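You operate a simulated robot arm through the tools that you are given. There is no shell and no other tool. Be economical: measure what you need, move in short steps, check, and stop when the job is done.

You run a simulated two-armed robot. Do the job below in one go: nothing can be reset, and whatever is moved stays where it is left.

TASK
On the top shelf of the trolley, fold the blue cloth in half.
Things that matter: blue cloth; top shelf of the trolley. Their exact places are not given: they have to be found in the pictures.

It is judged by the outcome, as a careful person would: the job done as asked, and still so three seconds after it is handed in. It fails if anything else is knocked over, pushed out of place, dropped, spilled or broken. Flat cloth is picked up by pressing the open fingertips on it (5 to 10 N) and closing them slowly along it; thin cloth reads only 2 to 8 mm in the jaws.

THE ROBOT
Two 7-joint arms with two-finger parallel grippers on one trunk, on a base that drives. Base frame: it is fixed to the floor where the robot stands at the start and does not move with it; the origin is under the middle of the robot, x ahead of it, y to its left, z up; the surface under the hand at the start is at about z = 900. Readings come in mm, degrees, newtons and seconds.
The left shoulder is at the start at [70, 134, 1151], the right one opposite. With the tool pointing down near the work surface each hand reaches from about 200 to 660 mm from the robot's upright axis, wherever it stands, measured 20 degrees to its own side. Places, roughly: top shelf of the trolley [700, 100, 900]. Payload 1.57 kg a hand.
The tool frame of a hand sits at the grasp point between the pads (the TCP): z along the fingers, y along the line on which they close. The tips reach 30 mm beyond it. Largest opening 80 mm; finger width 17, thickness 12; the body of the gripper, 40 by 82 mm, starts 80 mm behind the TCP.
Orientation is that of the tool frame in the base frame, as [roll, pitch, yaw] about the fixed x, y, z axes, in that order (R = Rz(yaw) Ry(pitch) Rx(roll)). With the fingers straight down and closing along the base's y, the tool's x points along the base's -x, its y along +y and its z along -z.

THE INTERFACE
- The arms move only by the tool arm_command. It takes "left_series", "right_series" or both (then of equal length, played together; a hand with none holds still); each is a list of rows, each an object (a shift or turn left out is 0, a gripper value left out holds the last) with "offset": the shift along the tool's x, y, z in units of 30 mm (1.0 is 30 mm), a list of three; "rot": the turn, a rotation vector about the tool's x, y, z in units of 4 degrees (1.0 is 4 degrees), a list of three; "grip": the gripper command, from -1 (shut) to 1 (fully open), values between in proportion. In form: [{"offset": [x, y, z], "rot": [wx, wy, wz], "grip": grip}, ...]. A call has 1 to 10 rows; each row shifts and turns the commanded pose from where the row before left it, along the tool's axes as they then stand. A call with a number of a shift or a turn outside -1 to 1 is refused whole. Rows are played at 5 a second. More than 50 mm and 8.6 degrees between two rows, or a gripper value outside its range, and nothing of the call is played. A pose out of reach is approached as far as the arm can. The call stops where the force on the tool passes 40 N (or 10 N more than at its start, if that is more) or the arm is blocked; 0.2 s more then pass. Each finger travels about 153 mm/s and halts on what it meets, pressing with about 29 N; the grip force reading is that of the motor and also rises with nothing between the fingers. The clock runs only during rows and for 0.2 s after the last one: add rows that do not move to give the fingers time. The reply holds the time, the measured pose of the TCP, the force on the tool along the base axes, the opening and the grip force, in the units named above and with some noise, with the torque about the TCP (base axes, N m) and any sound that the robot's microphone picked up.
- Cameras (640 x 400 px; columns grow to the right, rows downward): "scene" is now at [125.8, 3.7, 1378]; the picture's right is [-0.02, -1.00, 0.00], its down [-0.71, 0.02, -0.70] and it looks along [0.70, -0.02, -0.71] (base axes); focal length 257 px, centre (320, 200). "left" rides on the left gripper at [72, 7, -122] in its tool frame; the picture's right is [-0.09, 1.00, 0.00], its down [-0.84, -0.08, -0.54] and it looks along [-0.54, -0.05, 0.84] (tool axes); focal length 238 px, centre (320, 200). "right" rides on the right gripper at [72, -7, -122] in its tool frame; the picture's right is [0.09, 1.00, 0.00], its down [-0.84, 0.08, -0.54] and it looks along [-0.54, 0.05, 0.84] (tool axes); focal length 238 px, centre (320, 200).
- get_image(camera): a new picture of that camera. No time passes.
- slide_trunk(by): slides the trunk up (or, below 0, down) by that many mm; the arms and the scene camera ride with it, the base frame stays. It gives what a move gives, with no picture.
- drive_base(legs): drives the robot by 1 to 6 legs, each [ahead, left, turn to the left] in mm, mm and degrees, along the robot's own axes; the way and the turn of a leg run together, so that a leg with both is an arc; at most 1500 mm and 180 degrees a leg. The arms and the cameras ride along, it lands a little off, and it stops where it bumps. It gives what a move gives.
- turn_head(pan, tilt): turns the head with the scene camera to pan (to the left, within 86 degrees either way) and tilt (down, from -29 to 69), counted from straight ahead of the robot. It gives what a move gives.
- probe_pixels(camera, pixels): there is no depth. For up to 12 entries [column, row, z] of the newest picture of that camera ("zoom" is the newest enlarged one), the place [x, y] in the base frame at which the ray of that pixel passes the height z, good to about 2 mm, but the place of the scene camera against the robot may be out by one fixed shift of up to 25 mm in any direction. No time passes.
- inspect(camera, box): a new picture of the part [left, top, right, bottom] of that camera's present view, enlarged. No time passes.
- close_job(): hands the job in; it is judged then, once.

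Go step by step. Measure first, check grasps and placings, and put right what went wrong. The budget is 80 turns and 62 pictures, counting those below and the enlarged ones. Unless the task says otherwise, let go and move clear before handing in, and close with one line.

The tools are called after "Call:" as name(argument=value, ...) on one line, values as JSON. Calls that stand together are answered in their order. arm_command: Moves the arms, as the interface text tells. Its arguments: {"type":"object","properties":{"left_series":{"type":"array","items":{"type":"object","properties":{"offset":{"type":"array","items":{"type":"number"}},"rot":{"type":"array","items":{"type":"number"}},"grip":{"type":"number"}}}},"right_series":{"type":"array","items":{"type":"object","properties":{"offset":{"type":"array","items":{"type":"number"}},"rot":{"type":"array","items":{"type":"number"}},"grip":{"type":"number"}}}}},"required":[]} The other tools are called the same way: slide_trunk (by) slides the trunk up or down; drive_base (legs) drives the base; turn_head (pan, tilt) turns the head that bears the scene camera; get_image (camera) takes a picture; probe_pixels (camera, pixels) gives the place at which the rays of pixels pass given heights; inspect (camera, box) takes an enlarged picture of a part of a camera's view; close_job () hands the job in.

At the start:

```text
clock: 0.0
left_tool_pos: [489.8, 227.3, 1134.7]
left_tcp_rot: [180.0, 0.0, 180.0]
left_contact_force: [0.0, 0.0, -0.3]
left_wrist_torque: [0.02, 0.03, -0.01]
left_grip_width: 79.9
left_grasp_force: 0.1
right_tool_pos: [419.5, -140.1, 1067.0]
right_tcp_rot: [180.0, -0.1, 179.9]
right_contact_force: [-1.3, 0.3, -0.2]
right_wrist_torque: [0.0, -0.01, -0.01]
right_grip_width: 80.0
right_grasp_force: 0.0
trunk travel left (down, up): [-725.0, 215.0]
robot x, y, heading: [-1.3, 0.7, -0.2]
head pan, tilt: [-1.3, 45.4]
```

scene: 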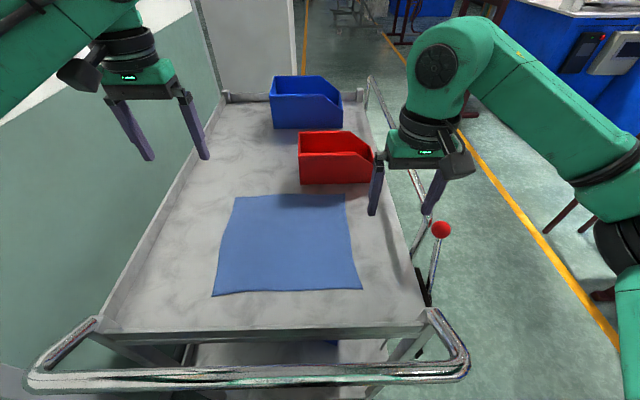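
right: 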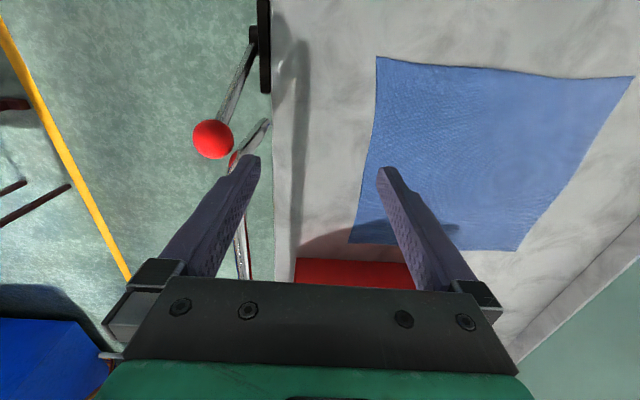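
left: 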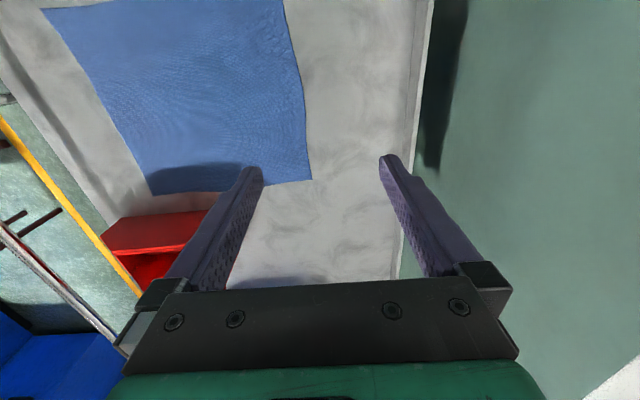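

The blue cloth lies flat in front of the red bin, with scene corners at about (236,197), (344,194), (362,289) and (212,296). I'll measure these corners in all three cameras to find the height and the scene camera's shift.

Call:
probe_pixels(camera="scene", pixels=[[236, 197, 900], [344, 194, 900], [362, 289, 900], [212, 296, 900], [300, 183, 900], [375, 182, 900], [100, 330, 900], [425, 325, 900]])

Call:
probe_pixels(camera="right", pixels=[[377, 57, 900], [634, 76, 900], [517, 250, 900], [349, 243, 900], [377, 57, 880], [349, 243, 880]])

Call:
probe_pixels(camera="left", pixels=[[283, 0, 900], [312, 180, 900], [151, 195, 900], [42, 8, 900], [312, 180, 880], [151, 195, 880]])

```text
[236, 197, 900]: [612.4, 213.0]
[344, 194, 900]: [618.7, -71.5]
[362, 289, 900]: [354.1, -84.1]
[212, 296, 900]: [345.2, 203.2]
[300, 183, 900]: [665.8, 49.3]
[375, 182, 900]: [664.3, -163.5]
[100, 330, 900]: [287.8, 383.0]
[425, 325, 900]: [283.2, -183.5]
```

```text
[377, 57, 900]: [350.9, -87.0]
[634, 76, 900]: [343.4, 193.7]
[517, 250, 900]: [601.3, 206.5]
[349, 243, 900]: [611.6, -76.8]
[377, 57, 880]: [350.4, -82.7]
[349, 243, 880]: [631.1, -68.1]
```

```text
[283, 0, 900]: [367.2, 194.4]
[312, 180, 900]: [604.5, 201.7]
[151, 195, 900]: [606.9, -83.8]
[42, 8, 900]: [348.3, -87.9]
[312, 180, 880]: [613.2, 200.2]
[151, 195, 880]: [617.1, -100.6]
```

The cameras agree that the cloth is flat at z≈900. Its near edge is at x≈345–351, its far edge at x≈606, and it spans y≈-85 to 202. I'll fold the near edge to the far edge with both hands, starting by hovering over the near corners with the jaws partly closed.

Call:
arm_command(left_series=[{"offset": [0.76, -0.296, 0.97], "grip": -0.25}, {"offset": [0.76, -0.296, 0.97]}, {"offset": [0.76, -0.296, 0.97]}, {"offset": [0.76, -0.296, 0.97]}, {"offset": [0.76, -0.296, 0.97]}, {"offset": [0.76, -0.296, 0.97]}, {}], right_series=[{"offset": [0.342, 0.4505, 0.5945], "grip": -0.25}, {"offset": [0.342, 0.4505, 0.5945]}, {"offset": [0.342, 0.4505, 0.5945]}, {"offset": [0.342, 0.4505, 0.5945]}, {"offset": [0.342, 0.4505, 0.5945]}, {"offset": [0.342, 0.4505, 0.5945]}, {}])

Call:
get_image(camera="scene")

Call:
get_image(camera="left")

Call:
get_image(camera="right")

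```text
clock: 1.6
left_tool_pos: [350.1, 171.1, 960.5]
left_tcp_rot: [180.0, 0.0, -180.0]
left_contact_force: [0.8, -0.1, 0.2]
left_wrist_torque: [0.0, 0.04, 0.02]
left_grip_width: 30.0
left_grasp_force: 0.1
right_tool_pos: [358.7, -60.2, 961.1]
right_tcp_rot: [179.9, -0.1, 179.9]
right_contact_force: [1.2, -0.8, 0.1]
right_wrist_torque: [0.03, -0.01, 0.01]
right_grip_width: 30.1
right_grasp_force: 0.0
trunk travel left (down, up): [-725.0, 215.0]
robot x, y, heading: [2.1, -2.8, -0.1]
head pan, tilt: [-1.3, 45.4]
```

```text
58 pictures are left
```

scene: 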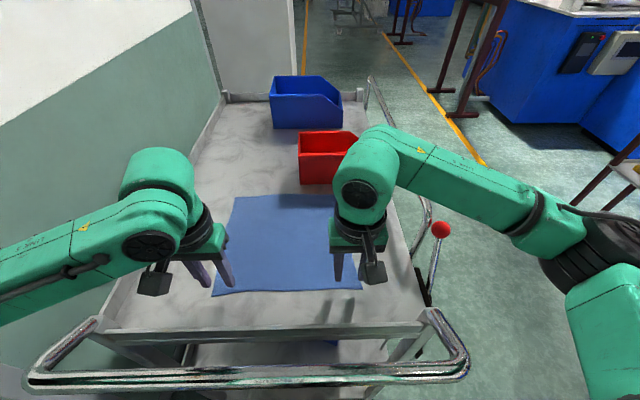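

```text
57 pictures are left
```

left: 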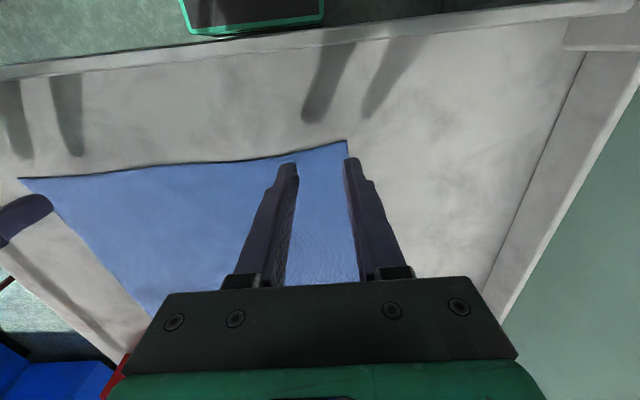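

```text
56 pictures are left
```

right: 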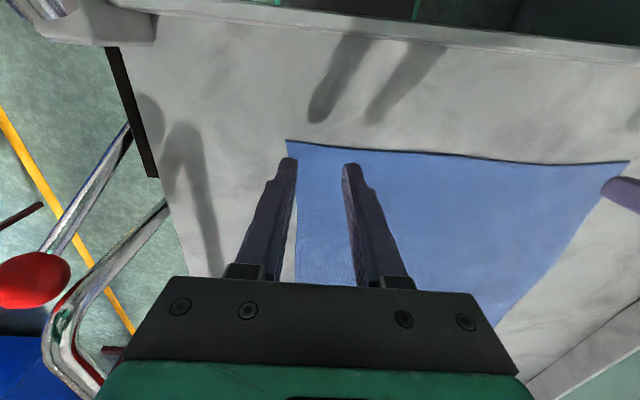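

Both hands hover near the corners, seen in the left picture at (347,141) and the right at (286,140). I'll measure the corners and nearby edge more closely.

Call:
probe_pixels(camera="left", pixels=[[347, 141, 902], [320, 147, 902], [290, 154, 902], [20, 178, 902]])

Call:
probe_pixels(camera="right", pixels=[[286, 140, 902], [320, 145, 902], [350, 150, 902], [297, 280, 902], [626, 162, 902]])

```text
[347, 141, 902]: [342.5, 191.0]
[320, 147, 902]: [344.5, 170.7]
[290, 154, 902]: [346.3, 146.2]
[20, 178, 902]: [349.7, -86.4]
```

```text
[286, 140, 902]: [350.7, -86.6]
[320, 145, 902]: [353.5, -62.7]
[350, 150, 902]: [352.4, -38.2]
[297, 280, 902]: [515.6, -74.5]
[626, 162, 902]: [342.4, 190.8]
```

The left corner is at (342,191) and the right at (351,-87). I'll shift the left hand 7 mm inward and lower both hands close to contact.

Call:
arm_command(left_series=[{"offset": [-0.04, -0.23, 0.3]}, {"offset": [0, 0, 0.3]}, {"offset": [0, 0, 0.15]}, {"offset": [0, 0, 0.1]}, {}], right_series=[{"offset": [-0.04, 0, 0.3]}, {"offset": [0, 0, 0.3]}, {"offset": [0, 0, 0.15]}, {"offset": [0, 0, 0.1]}, {}])

```text
clock: 2.8
left_tool_pos: [352.9, 167.1, 934.6]
left_tcp_rot: [179.9, 0.1, -180.0]
left_contact_force: [0.0, 0.0, -0.3]
left_wrist_torque: [0.0, -0.01, -0.02]
left_grip_width: 29.8
left_grasp_force: 0.1
right_tool_pos: [358.5, -59.6, 934.6]
right_tcp_rot: [-179.9, -0.1, 179.8]
right_contact_force: [0.4, 0.3, -0.3]
right_wrist_torque: [-0.01, 0.0, -0.02]
right_grip_width: 29.9
right_grasp_force: 0.1
trunk travel left (down, up): [-725.0, 215.0]
robot x, y, heading: [-2.7, 2.5, 0.1]
head pan, tilt: [-1.3, 45.4]
```

No contact yet at TCP z 934.6, so I'll press down in small steps.

Call:
arm_command(left_series=[{"offset": [0, 0, 0.07]}, {"offset": [0, 0, 0.05]}, {}], right_series=[{"offset": [0, 0, 0.07]}, {"offset": [0, 0, 0.05]}, {}])

```text
clock: 3.6
left_tool_pos: [351.7, 167.8, 931.4]
left_tcp_rot: [180.0, 0.1, 179.9]
left_contact_force: [0.3, 0.8, 3.8]
left_wrist_torque: [0.01, -0.01, 0.0]
left_grip_width: 30.1
left_grasp_force: 0.0
right_tool_pos: [357.7, -59.2, 932.2]
right_tcp_rot: [-180.0, 0.0, 179.9]
right_contact_force: [-0.3, -0.9, 1.6]
right_wrist_torque: [0.02, 0.01, 0.0]
right_grip_width: 29.8
right_grasp_force: 0.2
trunk travel left (down, up): [-725.0, 215.0]
robot x, y, heading: [-0.1, -1.9, -0.0]
head pan, tilt: [-1.3, 45.4]
```

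Contact has begun (3.8 N left, 1.6 N right), so I'll press a little more.

Call:
arm_command(left_series=[{"offset": [0, 0, 0.03]}, {}], right_series=[{"offset": [0, 0, 0.045]}, {}])

```text
clock: 4.2
left_tool_pos: [353.3, 166.1, 930.9]
left_tcp_rot: [180.0, 0.1, 180.0]
left_contact_force: [0.3, 1.6, 10.4]
left_wrist_torque: [0.04, 0.0, 0.04]
left_grip_width: 30.0
left_grasp_force: 0.1
right_tool_pos: [356.1, -58.6, 931.3]
right_tcp_rot: [179.9, 0.1, 179.9]
right_contact_force: [1.6, 0.0, 6.4]
right_wrist_torque: [-0.03, -0.05, -0.02]
right_grip_width: 30.1
right_grasp_force: 0.0
trunk travel left (down, up): [-725.0, 215.0]
robot x, y, heading: [-1.1, 0.9, -0.0]
head pan, tilt: [-1.3, 45.4]
```

The left hand presses 10 N and the right 6 N. I'll ease the left slightly and close both slowly.

Call:
arm_command(left_series=[{"offset": [0, 0, -0.01], "grip": -0.35}, {"grip": -0.45}, {"grip": -0.55}, {"grip": -0.65}, {"grip": -0.75}, {"grip": -0.85}, {"grip": -0.93}, {"grip": -1}, {}, {}], right_series=[{"offset": [0, 0, 0.005], "grip": -0.35}, {"grip": -0.45}, {"grip": -0.55}, {"grip": -0.65}, {"grip": -0.75}, {"grip": -0.85}, {"grip": -0.93}, {"grip": -1}, {}, {}])

Call:
get_image(camera="left")

Call:
get_image(camera="right")

```text
clock: 6.4
left_tool_pos: [351.2, 167.9, 931.5]
left_tcp_rot: [180.0, 0.2, 180.0]
left_contact_force: [1.0, -2.7, 16.3]
left_wrist_torque: [-0.03, -0.03, 0.01]
left_grip_width: 2.0
left_grasp_force: 23.4
right_tool_pos: [356.5, -60.8, 932.2]
right_tcp_rot: [179.9, 0.2, 180.0]
right_contact_force: [0.1, 0.9, 14.8]
right_wrist_torque: [0.01, 0.0, 0.01]
right_grip_width: 0.0
right_grasp_force: 21.3
trunk travel left (down, up): [-725.0, 215.0]
robot x, y, heading: [2.4, -0.0, -0.0]
head pan, tilt: [-1.3, 45.4]
```

```text
55 pictures are left
```

left: 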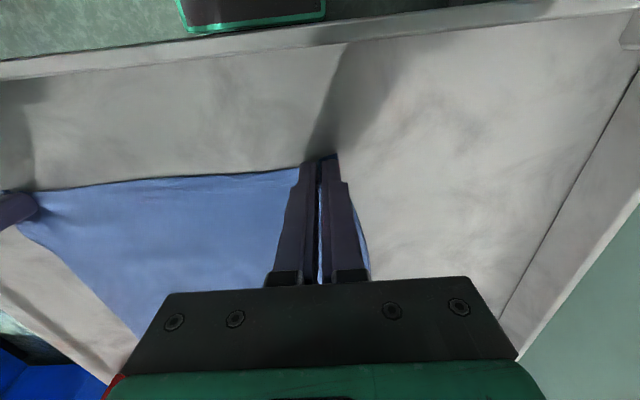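

```text
54 pictures are left
```

right: 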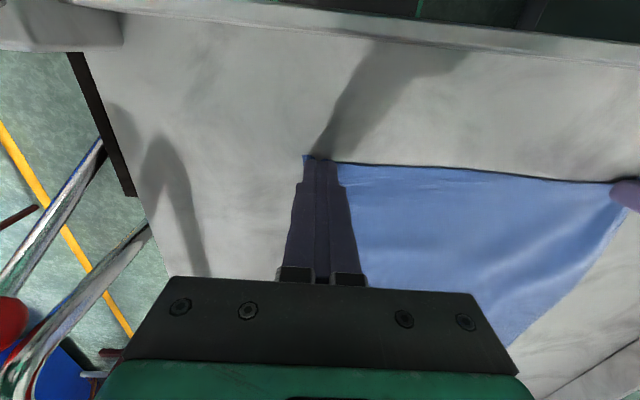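

The left jaw reads 2.0 mm, which suggests cloth, but the right reads 0.0 and may have missed. I'll lift only the right to check.

Call:
arm_command(right_series=[{"offset": [0, 0, -0.5]}, {"offset": [0, 0, -0.5]}, {}])

Call:
get_image(camera="right")

```text
clock: 7.2
left_tool_pos: [350.6, 166.5, 931.6]
left_tcp_rot: [179.9, 0.2, 180.0]
left_contact_force: [-1.7, 0.3, 23.6]
left_wrist_torque: [0.01, 0.03, 0.02]
left_grip_width: 2.0
left_grasp_force: 23.8
right_tool_pos: [355.8, -62.0, 959.6]
right_tcp_rot: [180.0, 0.1, 179.9]
right_contact_force: [0.6, -0.3, -0.4]
right_wrist_torque: [0.01, -0.01, 0.01]
right_grip_width: 0.0
right_grasp_force: 20.9
trunk travel left (down, up): [-725.0, 215.0]
robot x, y, heading: [2.5, -0.2, 0.2]
head pan, tilt: [-1.3, 45.4]
```

```text
53 pictures are left
```

right: 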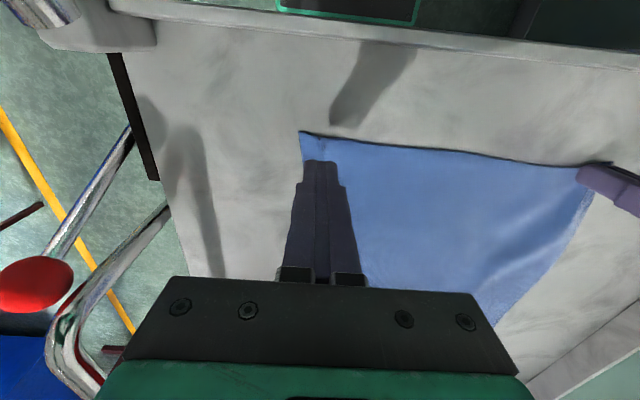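

The right hand missed. I'll locate its corner again and reopen the jaw, and ease the left hand up 1 mm.

Call:
probe_pixels(camera="right", pixels=[[301, 131, 902], [340, 142, 902], [370, 147, 902], [310, 165, 902]])

Call:
arm_command(left_series=[{"offset": [0, 0, -0.03]}, {}, {}], right_series=[{"offset": [0, 0, 0], "grip": -0.1}, {}, {}])

Call:
get_image(camera="right")

```text
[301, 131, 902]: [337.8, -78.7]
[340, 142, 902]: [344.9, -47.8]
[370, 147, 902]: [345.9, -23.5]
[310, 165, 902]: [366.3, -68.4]
```

```text
clock: 8.0
left_tool_pos: [350.4, 166.1, 930.3]
left_tcp_rot: [180.0, 0.0, 180.0]
left_contact_force: [-1.0, -0.7, 13.2]
left_wrist_torque: [-0.04, 0.0, -0.02]
left_grip_width: 1.9
left_grasp_force: 23.3
right_tool_pos: [357.9, -61.5, 960.0]
right_tcp_rot: [179.9, 0.0, 179.9]
right_contact_force: [0.1, -0.2, 0.1]
right_wrist_torque: [0.01, -0.01, -0.01]
right_grip_width: 36.0
right_grasp_force: 0.1
trunk travel left (down, up): [-725.0, 215.0]
robot x, y, heading: [1.0, 0.9, 0.0]
head pan, tilt: [-1.3, 45.4]
```

```text
52 pictures are left
```

right: 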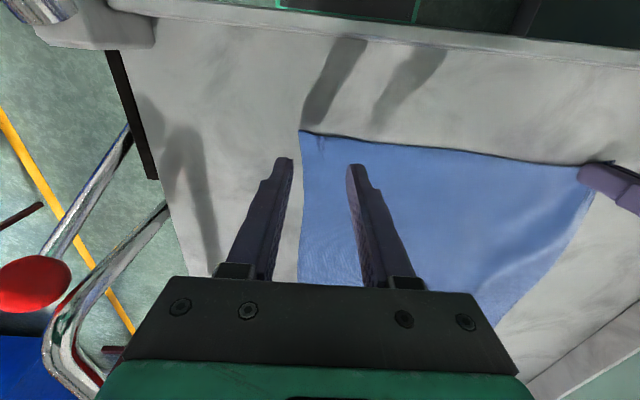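

The corner is now at (338,-79), so I'll move the right hand in to (351,-45) and descend.

Call:
arm_command(right_series=[{"offset": [0.23, 0.55, 0]}, {"offset": [0, 0, 0.5]}, {"offset": [0, 0, 0.3]}, {"offset": [0, 0, 0.12]}, {"offset": [0, 0, 0.03]}, {}])

```text
clock: 9.4
left_tool_pos: [351.9, 165.9, 931.3]
left_tcp_rot: [-180.0, 0.0, -179.9]
left_contact_force: [-1.2, -0.5, 4.8]
left_wrist_torque: [0.04, 0.03, -0.02]
left_grip_width: 1.9
left_grasp_force: 23.4
right_tool_pos: [352.6, -42.1, 930.9]
right_tcp_rot: [179.9, 0.0, -179.9]
right_contact_force: [0.1, -1.0, 2.6]
right_wrist_torque: [-0.04, 0.01, 0.01]
right_grip_width: 35.9
right_grasp_force: 0.1
trunk travel left (down, up): [-725.0, 215.0]
robot x, y, heading: [-2.2, -1.7, 0.2]
head pan, tilt: [-1.3, 45.4]
```

The right hand is touching at 2.6 N. I'll press to about 8–9 N and close slowly.

Call:
arm_command(right_series=[{"offset": [0, 0, 0.035]}, {}])

```text
clock: 10.0
left_tool_pos: [351.2, 166.7, 932.2]
left_tcp_rot: [-179.9, 0.1, -180.0]
left_contact_force: [0.1, 0.2, 1.8]
left_wrist_torque: [-0.04, -0.04, 0.01]
left_grip_width: 2.1
left_grasp_force: 23.4
right_tool_pos: [350.6, -42.7, 931.3]
right_tcp_rot: [179.9, 0.1, 179.8]
right_contact_force: [1.0, -0.6, 11.6]
right_wrist_torque: [-0.13, 0.01, 0.0]
right_grip_width: 35.8
right_grasp_force: 0.1
trunk travel left (down, up): [-725.0, 215.0]
robot x, y, heading: [4.2, 0.4, -0.1]
head pan, tilt: [-1.3, 45.4]
```

Call:
arm_command(right_series=[{"offset": [0, 0, -0.01], "grip": -0.2}, {"grip": -0.3}, {"grip": -0.4}, {"grip": -0.5}, {"grip": -0.6}, {"grip": -0.7}, {"grip": -0.8}, {"grip": -0.9}, {"grip": -1}, {}])

Call:
get_image(camera="right")

```text
clock: 12.2
left_tool_pos: [350.4, 167.2, 931.9]
left_tcp_rot: [-179.8, 0.1, -180.0]
left_contact_force: [0.2, -13.7, 0.2]
left_wrist_torque: [-0.41, -0.01, -0.04]
left_grip_width: 1.9
left_grasp_force: 23.6
right_tool_pos: [349.5, -41.5, 931.8]
right_tcp_rot: [179.9, 0.0, 179.9]
right_contact_force: [1.0, 12.8, 20.9]
right_wrist_torque: [0.43, -0.04, 0.07]
right_grip_width: 6.5
right_grasp_force: 26.2
trunk travel left (down, up): [-725.0, 215.0]
robot x, y, heading: [-3.4, 0.7, 0.0]
head pan, tilt: [-1.3, 45.4]
```

```text
51 pictures are left
```

right: 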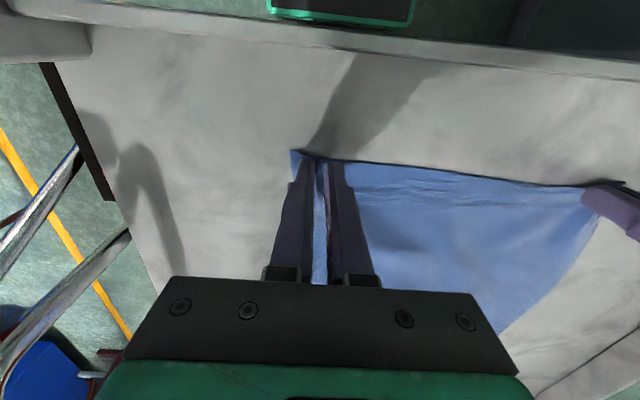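

Now both jaws hold cloth (6.5 mm right, 1.9 mm left) with 13 N of tension between them. I'll bring the hands slightly together and lift 45 mm.

Call:
arm_command(left_series=[{"offset": [0, -0.1, -0.1]}, {"offset": [0, 0, -0.4]}, {"offset": [0, 0, -0.5]}, {"offset": [0, 0, -0.5]}, {}], right_series=[{"offset": [0, 0.1, -0.1]}, {"offset": [0, 0, -0.4]}, {"offset": [0, 0, -0.5]}, {"offset": [0, 0, -0.5]}, {}])

Call:
get_image(camera="scene")

Call:
get_image(camera="left")

Call:
get_image(camera="right")

```text
clock: 13.4
left_tool_pos: [353.5, 166.0, 977.8]
left_tcp_rot: [179.9, -0.1, 180.0]
left_contact_force: [0.2, -9.5, -0.2]
left_wrist_torque: [-0.29, 0.0, -0.01]
left_grip_width: 2.1
left_grasp_force: 23.8
right_tool_pos: [351.5, -40.5, 973.0]
right_tcp_rot: [179.9, -0.1, 179.9]
right_contact_force: [0.2, 9.0, 0.5]
right_wrist_torque: [0.3, 0.02, 0.01]
right_grip_width: 2.7
right_grasp_force: 24.3
trunk travel left (down, up): [-725.0, 215.0]
robot x, y, heading: [0.5, 3.0, -0.1]
head pan, tilt: [-1.3, 45.4]
```

```text
50 pictures are left
```

scene: 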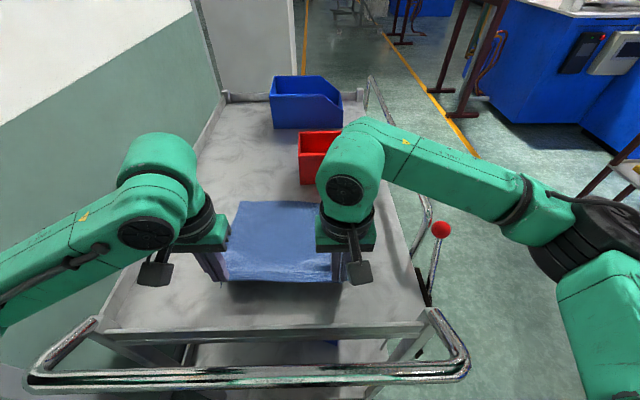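

```text
49 pictures are left
```

left: 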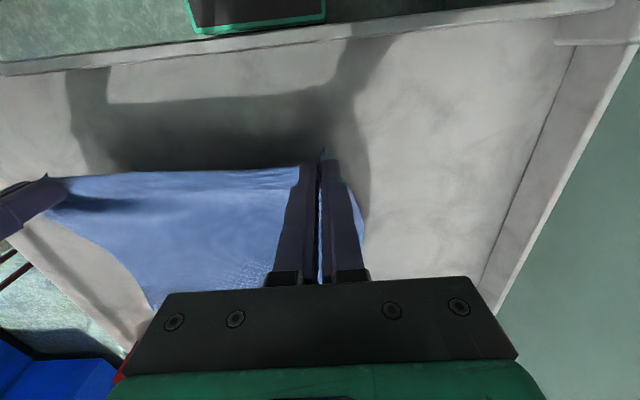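

```text
48 pictures are left
```

right: 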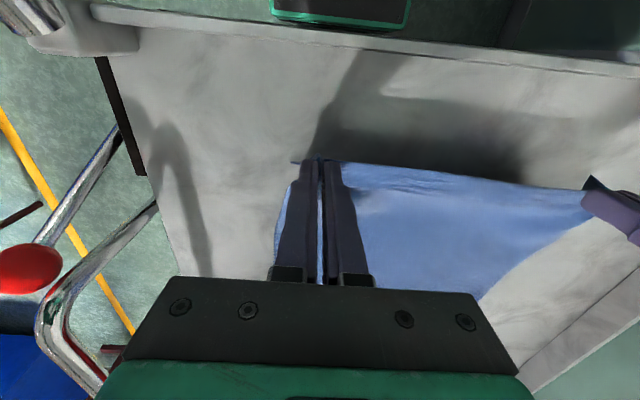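

Both corners are held and lifted. I'll relax the tension a bit more, then carry the edge up and forward to mid-way.

Call:
arm_command(left_series=[{"offset": [0, -0.1, -1]}, {"offset": [-0.7, 0, -0.8]}, {"offset": [-1, 0, -0.5]}, {"offset": [-1, 0, -0.1]}, {"offset": [-1, 0, 0]}, {"offset": [-1, 0, 0]}, {"offset": [-0.8, 0, 0.2]}, {}], right_series=[{"offset": [0, 0.1, -1]}, {"offset": [-0.7, 0, -0.8]}, {"offset": [-1, 0, -0.5]}, {"offset": [-1, 0, -0.1]}, {"offset": [-1, 0, 0]}, {"offset": [-1, 0, 0]}, {"offset": [-0.8, 0, 0.2]}, {}])

Call:
get_image(camera="scene")

Call:
get_image(camera="right")

```text
clock: 15.2
left_tool_pos: [519.9, 160.1, 1043.6]
left_tcp_rot: [-179.9, 0.0, -180.0]
left_contact_force: [0.3, -3.0, -0.4]
left_wrist_torque: [-0.09, 0.03, 0.03]
left_grip_width: 2.2
left_grasp_force: 23.3
right_tool_pos: [516.3, -38.0, 1041.1]
right_tcp_rot: [180.0, 0.0, 179.9]
right_contact_force: [0.0, 2.7, -0.2]
right_wrist_torque: [0.1, 0.01, 0.01]
right_grip_width: 2.4
right_grasp_force: 24.3
trunk travel left (down, up): [-725.0, 215.0]
robot x, y, heading: [-0.7, 0.2, -0.0]
head pan, tilt: [-1.3, 45.4]
```

```text
47 pictures are left
```

scene: 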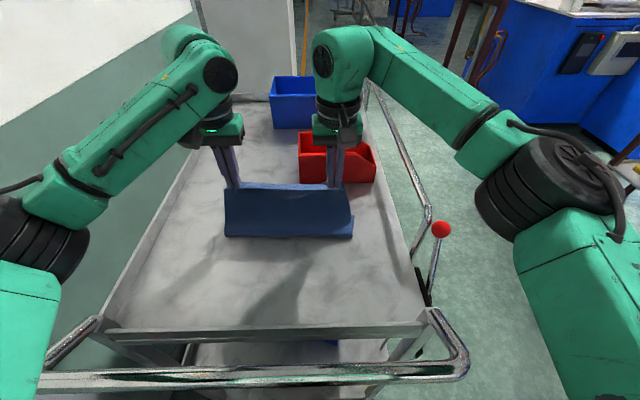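

```text
46 pictures are left
```

right: 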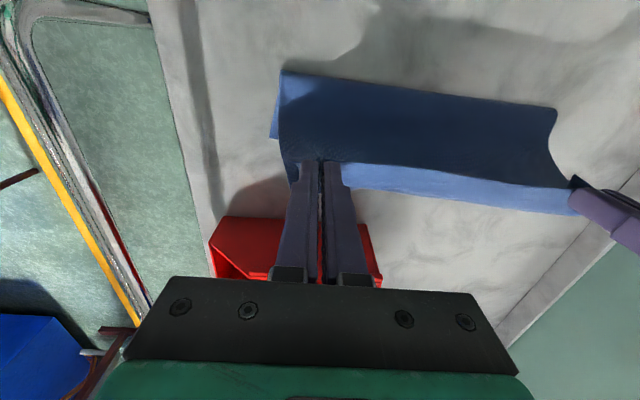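

The fold is forming well: the scene shows a fold line near row 236. I'll continue forward and down toward the far edge.

Call:
arm_command(left_series=[{"offset": [-0.9, 0, 0.6]}, {"offset": [-0.8, 0, 0.8]}, {"offset": [-0.6, 0, 0.8]}, {"offset": [-0.2, 0, 0.6]}, {}], right_series=[{"offset": [-0.9, 0, 0.6]}, {"offset": [-0.8, 0, 0.8]}, {"offset": [-0.6, 0, 0.8]}, {"offset": [-0.2, 0, 0.6]}, {}])

Call:
get_image(camera="scene")

Call:
get_image(camera="right")

Call:
get_image(camera="left")

```text
clock: 16.4
left_tool_pos: [594.8, 161.0, 958.2]
left_tcp_rot: [-180.0, 0.0, -179.9]
left_contact_force: [0.4, -2.4, -0.2]
left_wrist_torque: [-0.08, -0.03, -0.03]
left_grip_width: 2.0
left_grasp_force: 23.1
right_tool_pos: [583.4, -36.6, 963.8]
right_tcp_rot: [180.0, 0.1, 180.0]
right_contact_force: [-0.1, 2.1, -0.3]
right_wrist_torque: [0.06, -0.03, 0.0]
right_grip_width: 2.3
right_grasp_force: 23.9
right hand out of reach, approached as far as the arm can: row 3
trunk travel left (down, up): [-725.0, 215.0]
robot x, y, heading: [0.1, -2.2, -0.1]
head pan, tilt: [-1.3, 45.4]
```

```text
45 pictures are left
```

scene: 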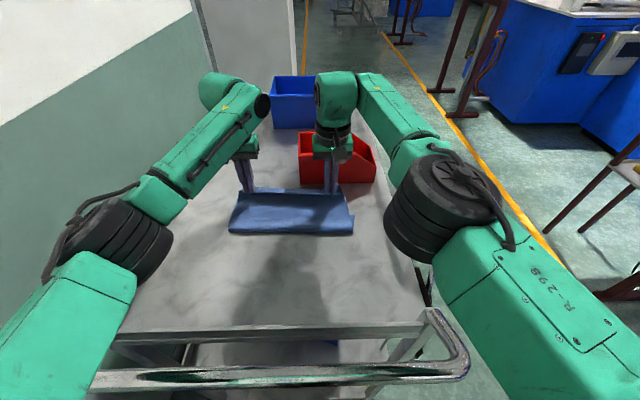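

```text
44 pictures are left
```

right: 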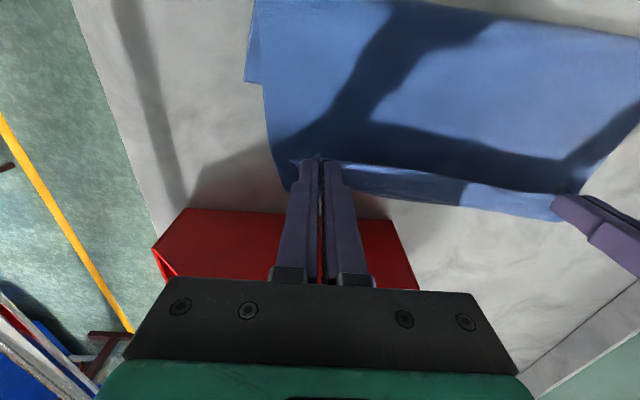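

```text
43 pictures are left
```

left: 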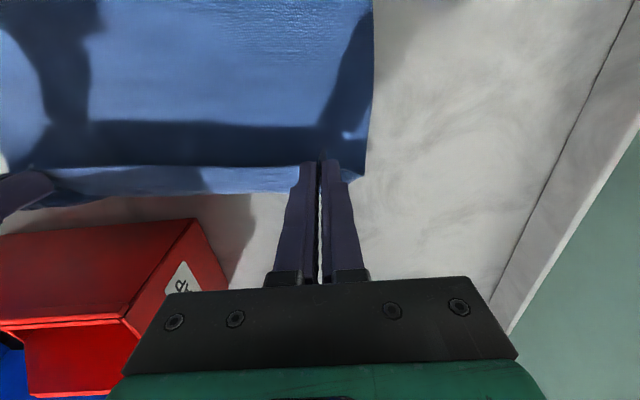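

The right hand reached its limit at x≈583. I'll check where the lower layer's far edge and sides are.

Call:
probe_pixels(camera="left", pixels=[[280, 193, 902], [100, 204, 902], [365, 176, 902], [372, 60, 902], [300, 166, 928], [60, 165, 928]])

Call:
probe_pixels(camera="right", pixels=[[555, 221, 902], [360, 195, 902], [288, 190, 902], [245, 81, 902], [264, 86, 902], [350, 162, 933], [550, 188, 933]])

Call:
probe_pixels(camera="scene", pixels=[[228, 230, 902], [353, 234, 902], [238, 194, 902], [345, 188, 902]])

Call:
inspect(camera="right", box=[220, 60, 600, 280])

```text
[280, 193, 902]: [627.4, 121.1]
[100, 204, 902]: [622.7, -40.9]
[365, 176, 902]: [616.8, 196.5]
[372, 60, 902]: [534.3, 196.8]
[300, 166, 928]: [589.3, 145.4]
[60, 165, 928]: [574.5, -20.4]
```

```text
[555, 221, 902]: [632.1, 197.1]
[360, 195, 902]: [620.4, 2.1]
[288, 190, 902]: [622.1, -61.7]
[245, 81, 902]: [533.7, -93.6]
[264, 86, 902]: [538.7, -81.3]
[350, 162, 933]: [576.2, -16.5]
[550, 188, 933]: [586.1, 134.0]
```

```text
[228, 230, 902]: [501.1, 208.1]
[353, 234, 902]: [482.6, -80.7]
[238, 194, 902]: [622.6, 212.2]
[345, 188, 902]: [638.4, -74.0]
```

```text
1.68 times, centred on (410, 170) of right
```

zoom: 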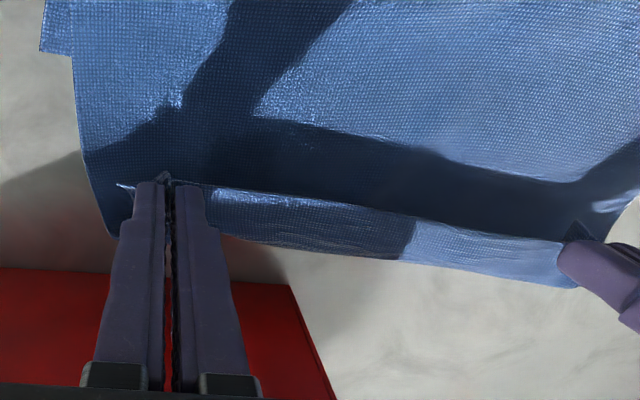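

The held edge is turned back like a cuff about 20 mm wide, because the jaws gripped it from above. I'll lower a little further and open both jaws partway so the cloth can relax and spread.

Call:
arm_command(left_series=[{"offset": [0, 0, 0.4]}, {"grip": -0.6}, {"grip": -0.2}, {}, {}, {}], right_series=[{"offset": [0, 0, 0.6]}, {"grip": -0.6}, {"grip": -0.2}, {}, {}, {}])

Call:
get_image(camera="right")

Call:
get_image(camera="left")

```text
clock: 17.8
left_tool_pos: [595.4, 159.7, 946.3]
left_tcp_rot: [179.9, 0.0, 180.0]
left_contact_force: [0.2, -0.5, 0.6]
left_wrist_torque: [0.0, 0.0, 0.04]
left_grip_width: 31.8
left_grasp_force: 0.0
right_tool_pos: [585.1, -38.4, 946.8]
right_tcp_rot: [179.9, 0.0, 179.9]
right_contact_force: [-0.2, 0.8, 0.0]
right_wrist_torque: [-0.03, 0.0, 0.0]
right_grip_width: 31.9
right_grasp_force: 0.0
trunk travel left (down, up): [-725.0, 215.0]
robot x, y, heading: [-0.2, 1.3, -0.1]
head pan, tilt: [-1.3, 45.4]
```

```text
41 pictures are left
```

right: 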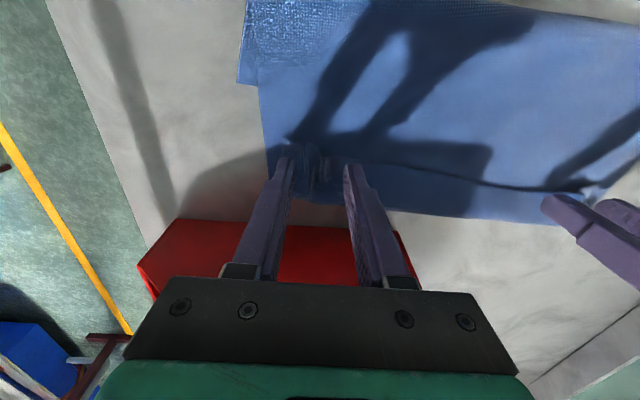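

```text
40 pictures are left
```

left: 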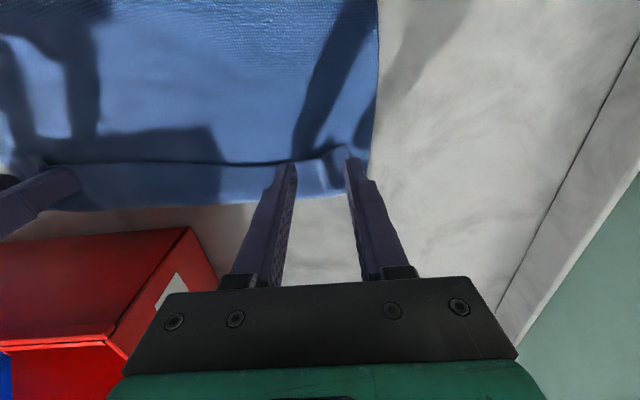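

Both hands have released, and a cuff line is visible along the edge. I'll raise both hands straight up and back to get a clear view.

Call:
arm_command(left_series=[{"offset": [0, 0, -0.7]}, {"offset": [0, 0, -1]}, {"offset": [0.3, 0, -1]}, {"offset": [1, 0.5, -0.8]}, {"offset": [1, 0.6, -0.3]}, {"offset": [1, 0.6, 0]}, {"offset": [1, 0.6, 0]}, {}], right_series=[{"offset": [0, 0, -0.7]}, {"offset": [0, 0, -1]}, {"offset": [0.3, 0, -1]}, {"offset": [1, -0.5, -0.8]}, {"offset": [1, -0.6, -0.3]}, {"offset": [1, -0.6, 0]}, {"offset": [1, -0.6, 0]}, {}])

Call:
inspect(camera="scene", box=[200, 160, 400, 285])

Call:
get_image(camera="left")

Call:
get_image(camera="right")

```text
clock: 19.6
left_tool_pos: [465.8, 227.9, 1059.8]
left_tcp_rot: [180.0, -0.1, 180.0]
left_contact_force: [0.8, 0.0, -0.5]
left_wrist_torque: [-0.03, 0.0, -0.01]
left_grip_width: 31.9
left_grasp_force: 0.0
right_tool_pos: [455.3, -105.3, 1061.5]
right_tcp_rot: [180.0, -0.2, -180.0]
right_contact_force: [0.5, -0.2, 0.0]
right_wrist_torque: [0.0, 0.0, -0.04]
right_grip_width: 32.0
right_grasp_force: 0.1
right hand out of reach, approached as far as the arm can: row 1, 2
trunk travel left (down, up): [-725.0, 215.0]
robot x, y, heading: [1.5, -2.1, -0.1]
head pan, tilt: [-1.3, 45.4]
```

```text
3.20 times, centred on (300, 222) of scene
```

zoom: 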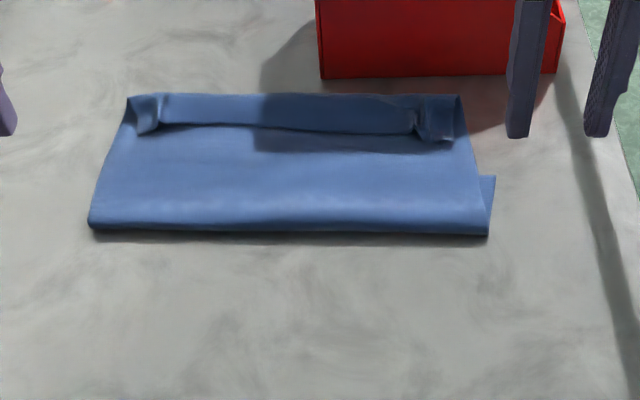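

```text
38 pictures are left
```

left: 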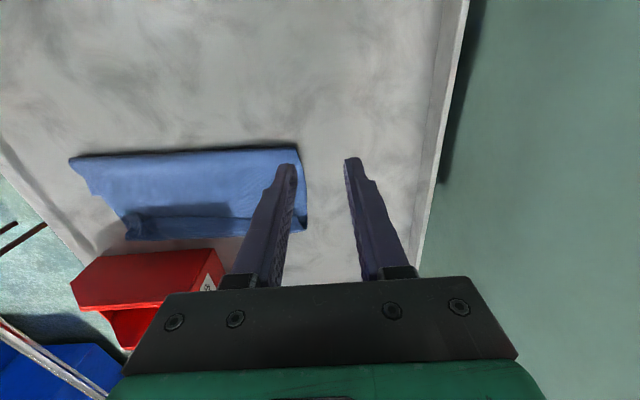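

```text
37 pictures are left
```

right: 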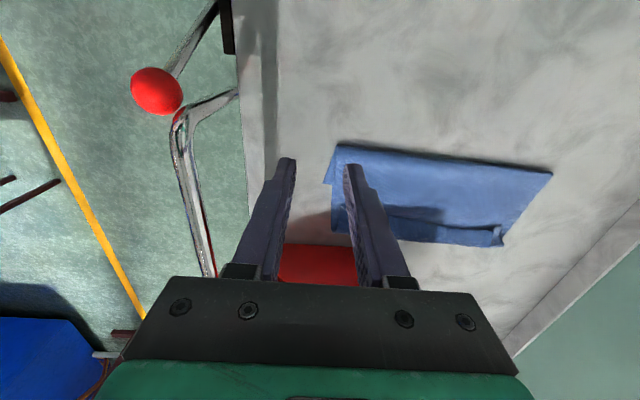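

The cloth slid back as I carried it. The lower layer's right corner shows at zoom (495,175), while the upper layer carries a cuff with little peaks at zoom (148,112) and (435,120). I'll measure these so I can regrip the edge, roll the fold back to the middle and let it down while taut.

Call:
probe_pixels(camera="zoom", pixels=[[495, 175, 902], [488, 232, 905], [90, 228, 905], [127, 97, 908], [460, 95, 908], [150, 133, 908], [435, 140, 908], [160, 97, 912], [415, 110, 912], [280, 128, 908]])

Call:
probe_pixels(camera="left", pixels=[[298, 147, 905], [307, 229, 908], [127, 240, 908], [96, 195, 902], [70, 160, 905]])

Call:
probe_pixels(camera="right", pixels=[[324, 183, 902], [552, 174, 905], [502, 245, 908], [498, 228, 910], [333, 146, 905]])

Call:
inspect(camera="left", box=[60, 130, 320, 260])

```text
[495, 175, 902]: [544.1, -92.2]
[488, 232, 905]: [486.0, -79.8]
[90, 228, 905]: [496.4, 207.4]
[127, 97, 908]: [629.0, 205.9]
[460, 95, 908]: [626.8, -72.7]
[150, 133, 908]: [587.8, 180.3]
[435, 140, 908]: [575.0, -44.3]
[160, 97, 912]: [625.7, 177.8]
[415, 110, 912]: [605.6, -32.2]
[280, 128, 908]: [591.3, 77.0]
```

```text
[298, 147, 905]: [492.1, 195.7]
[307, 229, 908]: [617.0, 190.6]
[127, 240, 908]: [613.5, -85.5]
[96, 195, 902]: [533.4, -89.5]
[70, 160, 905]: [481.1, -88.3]
```

```text
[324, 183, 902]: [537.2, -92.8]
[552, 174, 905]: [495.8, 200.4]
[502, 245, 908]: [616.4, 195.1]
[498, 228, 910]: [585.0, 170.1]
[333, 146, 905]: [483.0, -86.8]
```

```text
2.46 times, centred on (190, 195) of left
```

zoom: 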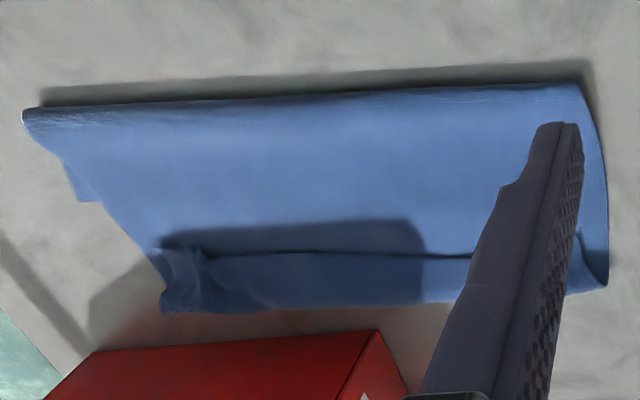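

The fold line is at x≈485–493, the lower far corner is at x≈536, and the cuff edge is at x≈567–585. The peaks are where I released, so I'll go back there and regrip the cuff from just above.

Call:
arm_command(left_series=[{"offset": [-1, -0.54, 0]}, {"offset": [-1, -0.54, 0]}, {"offset": [-1, -0.54, 0.2]}, {"offset": [-1, -0.5, 0.8]}, {"offset": [-0.2, 0, 0.9]}, {"offset": [0, 0, 0.8]}, {"offset": [0, 0, 0.8]}, {}], right_series=[{"offset": [-1, 0.54, 0]}, {"offset": [-1, 0.54, 0]}, {"offset": [-1, 0.54, 0.2]}, {"offset": [-0.9, 0.54, 0.8]}, {"offset": [-0.2, 0, 0.9]}, {"offset": [0, 0, 0.8]}, {"offset": [0, 0, 0.8]}, {}])

Call:
get_image(camera="left")

Call:
get_image(camera="right")

```text
clock: 21.4
left_tool_pos: [591.6, 169.1, 955.7]
left_tcp_rot: [-180.0, 0.0, -180.0]
left_contact_force: [0.3, 0.2, 0.7]
left_wrist_torque: [0.0, 0.0, 0.0]
left_grip_width: 31.9
left_grasp_force: 0.1
right_tool_pos: [576.5, -42.6, 956.4]
right_tcp_rot: [-180.0, 0.0, 179.8]
right_contact_force: [0.8, -0.8, 0.1]
right_wrist_torque: [-0.02, 0.0, 0.03]
right_grip_width: 32.3
right_grasp_force: 0.1
trunk travel left (down, up): [-725.0, 215.0]
robot x, y, heading: [1.5, 2.3, -0.0]
head pan, tilt: [-1.3, 45.4]
```

```text
35 pictures are left
```

left: 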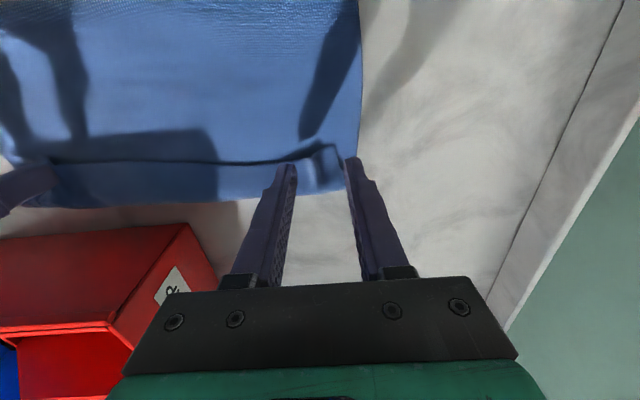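

```text
34 pictures are left
```

right: 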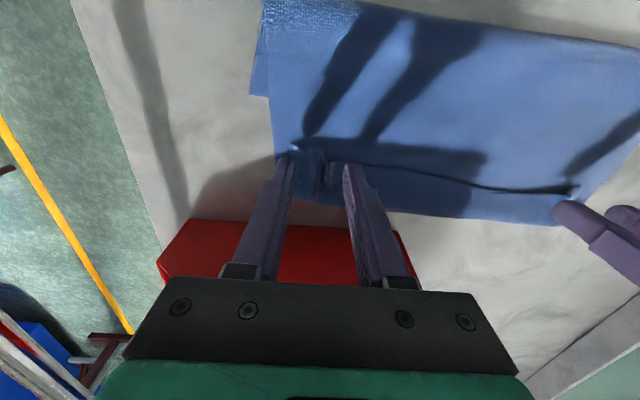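

The left cuff ridge is near pixel (320,150) and the right near (320,165), both between the fingers. I'll nudge the left inward and descend gently.

Call:
arm_command(left_series=[{"offset": [0, -0.17, 0.2]}, {"offset": [0, 0, 0.2]}, {"offset": [0, 0, 0.15]}, {}], right_series=[{"offset": [-0.1, 0.07, 0.2]}, {"offset": [0, 0, 0.2]}, {"offset": [0, 0, 0.15]}, {}])

```text
clock: 22.4
left_tool_pos: [591.0, 160.7, 937.7]
left_tcp_rot: [-179.9, 0.0, 180.0]
left_contact_force: [-0.5, -0.9, 0.4]
left_wrist_torque: [-0.01, 0.0, -0.03]
left_grip_width: 32.0
left_grasp_force: 0.1
right_tool_pos: [580.3, -40.3, 940.6]
right_tcp_rot: [-179.9, 0.1, 179.9]
right_contact_force: [0.5, -0.3, 0.2]
right_wrist_torque: [0.02, -0.04, -0.02]
right_grip_width: 32.0
right_grasp_force: 0.0
trunk travel left (down, up): [-725.0, 215.0]
robot x, y, heading: [-1.4, 3.7, -0.1]
head pan, tilt: [-1.3, 45.4]
```

Call:
arm_command(left_series=[{"offset": [0, 0, 0.08]}, {"offset": [0, 0, 0.03]}, {}], right_series=[{"offset": [0, 0, 0.1]}, {"offset": [0, 0, 0.06]}, {}])

```text
clock: 23.2
left_tool_pos: [590.7, 160.5, 935.2]
left_tcp_rot: [180.0, 0.0, 179.9]
left_contact_force: [0.8, -1.2, -0.1]
left_wrist_torque: [0.02, 0.01, -0.02]
left_grip_width: 31.9
left_grasp_force: 0.1
right_tool_pos: [578.6, -40.5, 934.5]
right_tcp_rot: [180.0, 0.1, 179.9]
right_contact_force: [-0.3, 1.3, 0.7]
right_wrist_torque: [-0.03, 0.03, 0.03]
right_grip_width: 32.1
right_grasp_force: 0.1
trunk travel left (down, up): [-725.0, 215.0]
robot x, y, heading: [-0.1, -3.0, -0.3]
head pan, tilt: [-1.3, 45.4]
```

The tips are about 5 mm above the shelf and just brushing the layers. I'll press 1.5 mm more and close slowly.

Call:
arm_command(left_series=[{"offset": [0, 0, 0.05]}, {"grip": -0.35}, {"grip": -0.45}, {"grip": -0.55}, {"grip": -0.65}, {"grip": -0.75}, {"grip": -0.85}, {"grip": -1}, {}, {}], right_series=[{"offset": [0, 0, 0.05]}, {"grip": -0.35}, {"grip": -0.45}, {"grip": -0.55}, {"grip": -0.65}, {"grip": -0.75}, {"grip": -0.85}, {"grip": -1}, {}, {}])

Call:
get_image(camera="left")

Call:
get_image(camera="right")

```text
clock: 25.4
left_tool_pos: [589.9, 160.0, 933.2]
left_tcp_rot: [-180.0, 0.0, 179.9]
left_contact_force: [0.4, -3.6, 1.1]
left_wrist_torque: [-0.12, -0.01, -0.01]
left_grip_width: 1.8
left_grasp_force: 23.7
right_tool_pos: [578.8, -40.2, 934.0]
right_tcp_rot: [179.9, 0.0, 179.9]
right_contact_force: [0.5, 4.4, 0.4]
right_wrist_torque: [0.11, -0.03, 0.04]
right_grip_width: 3.1
right_grasp_force: 24.5
trunk travel left (down, up): [-725.0, 215.0]
robot x, y, heading: [0.7, -3.1, -0.1]
head pan, tilt: [-1.3, 45.4]
```

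```text
33 pictures are left
```

left: 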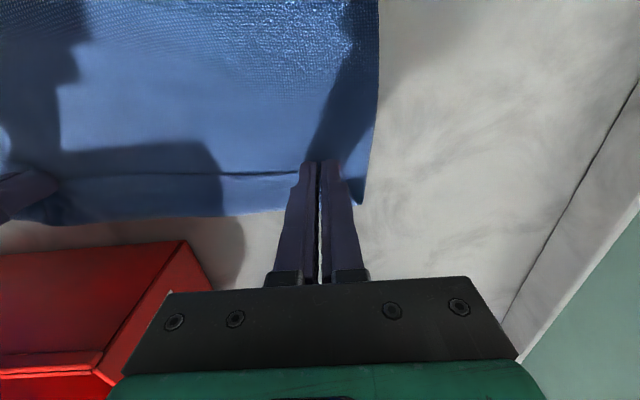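

```text
32 pictures are left
```

right: 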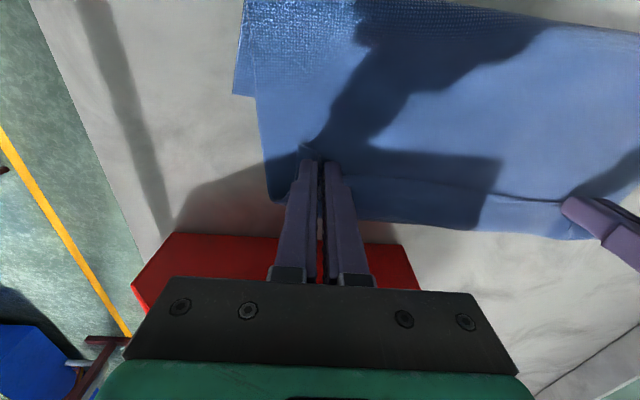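

Both hands hold the edge, with about 4 N of mutual tension. I'll lift and bring it back so the fold rolls toward me, then look.

Call:
arm_command(left_series=[{"offset": [0, -0.05, -0.9]}, {"offset": [0.5, 0, -0.9]}, {"offset": [1, 0, -0.5]}, {"offset": [1, 0, -0.2]}, {"offset": [1, 0, 0]}, {}], right_series=[{"offset": [0, 0.05, -0.9]}, {"offset": [0.3, 0, -0.9]}, {"offset": [0.9, 0, -0.5]}, {"offset": [0.9, 0, -0.2]}, {"offset": [1, 0, 0]}, {}])

Call:
get_image(camera="scene")

Call:
get_image(camera="right")

Call:
get_image(camera="left")

```text
clock: 26.8
left_tool_pos: [484.3, 159.8, 1011.4]
left_tcp_rot: [179.9, -0.1, -180.0]
left_contact_force: [1.5, -4.3, 0.2]
left_wrist_torque: [-0.08, 0.02, -0.03]
left_grip_width: 1.6
left_grasp_force: 23.2
right_tool_pos: [486.9, -40.0, 1008.6]
right_tcp_rot: [-180.0, -0.1, 179.9]
right_contact_force: [0.5, 3.0, 0.1]
right_wrist_torque: [0.1, 0.01, 0.05]
right_grip_width: 3.0
right_grasp_force: 24.9
trunk travel left (down, up): [-725.0, 215.0]
robot x, y, heading: [-2.0, -0.8, 0.1]
head pan, tilt: [-1.3, 45.4]
```

```text
31 pictures are left
```

scene: 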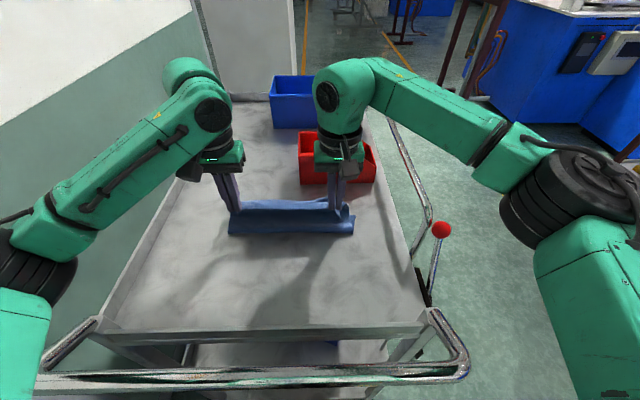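

```text
30 pictures are left
```

right: 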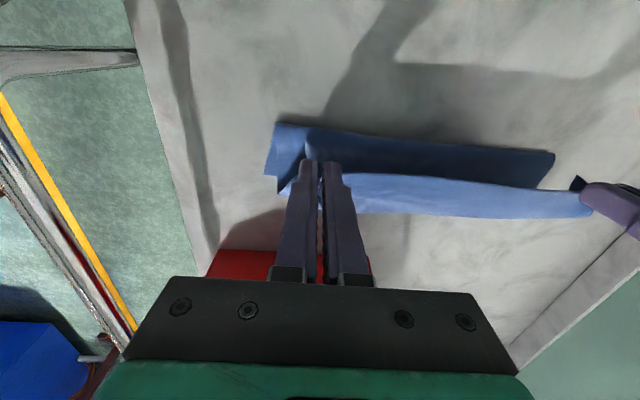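

```text
29 pictures are left
```

left: 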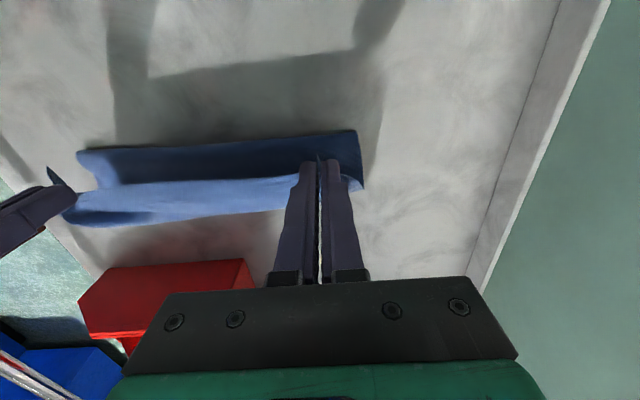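

The cloth folded on itself because I carried it too high earlier. I'll lower the edge while pulling it back, so the cloth lies flat again toward me, then check.

Call:
arm_command(left_series=[{"offset": [0.8, 0, 0]}, {"offset": [0.8, 0, 0.1]}, {"offset": [0.8, 0, 0.2]}, {"offset": [0.8, 0, 0.3]}, {"offset": [0.8, 0, 0.4]}, {"offset": [0.8, 0, 0.4]}, {}], right_series=[{"offset": [0.8, 0, 0]}, {"offset": [0.8, 0, 0.1]}, {"offset": [0.8, 0, 0.2]}, {"offset": [0.8, 0, 0.3]}, {"offset": [0.8, 0, 0.4]}, {"offset": [0.8, 0, 0.4]}, {}])

Call:
get_image(camera="scene")

Call:
get_image(camera="right")

```text
clock: 28.4
left_tool_pos: [341.9, 158.8, 967.6]
left_tcp_rot: [-180.0, 0.0, 179.9]
left_contact_force: [-0.7, 0.0, 0.4]
left_wrist_torque: [0.01, -0.01, -0.03]
left_grip_width: 1.7
left_grasp_force: 23.9
right_tool_pos: [343.6, -37.6, 966.6]
right_tcp_rot: [180.0, -0.1, 179.9]
right_contact_force: [0.1, 1.5, 0.6]
right_wrist_torque: [0.0, 0.0, -0.02]
right_grip_width: 3.0
right_grasp_force: 24.5
trunk travel left (down, up): [-725.0, 215.0]
robot x, y, heading: [1.1, 1.3, 0.1]
head pan, tilt: [-1.3, 45.4]
```

```text
28 pictures are left
```

scene: 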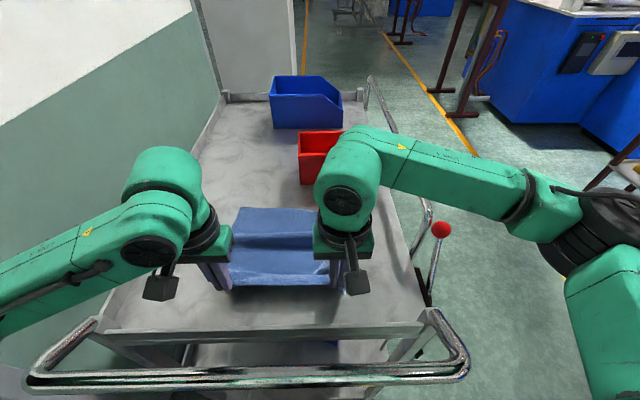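

```text
27 pictures are left
```

right: 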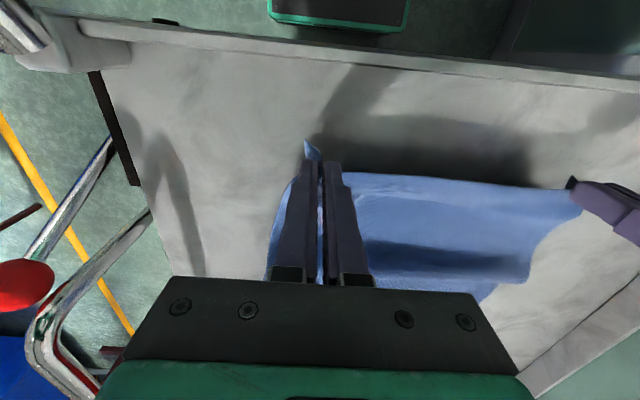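

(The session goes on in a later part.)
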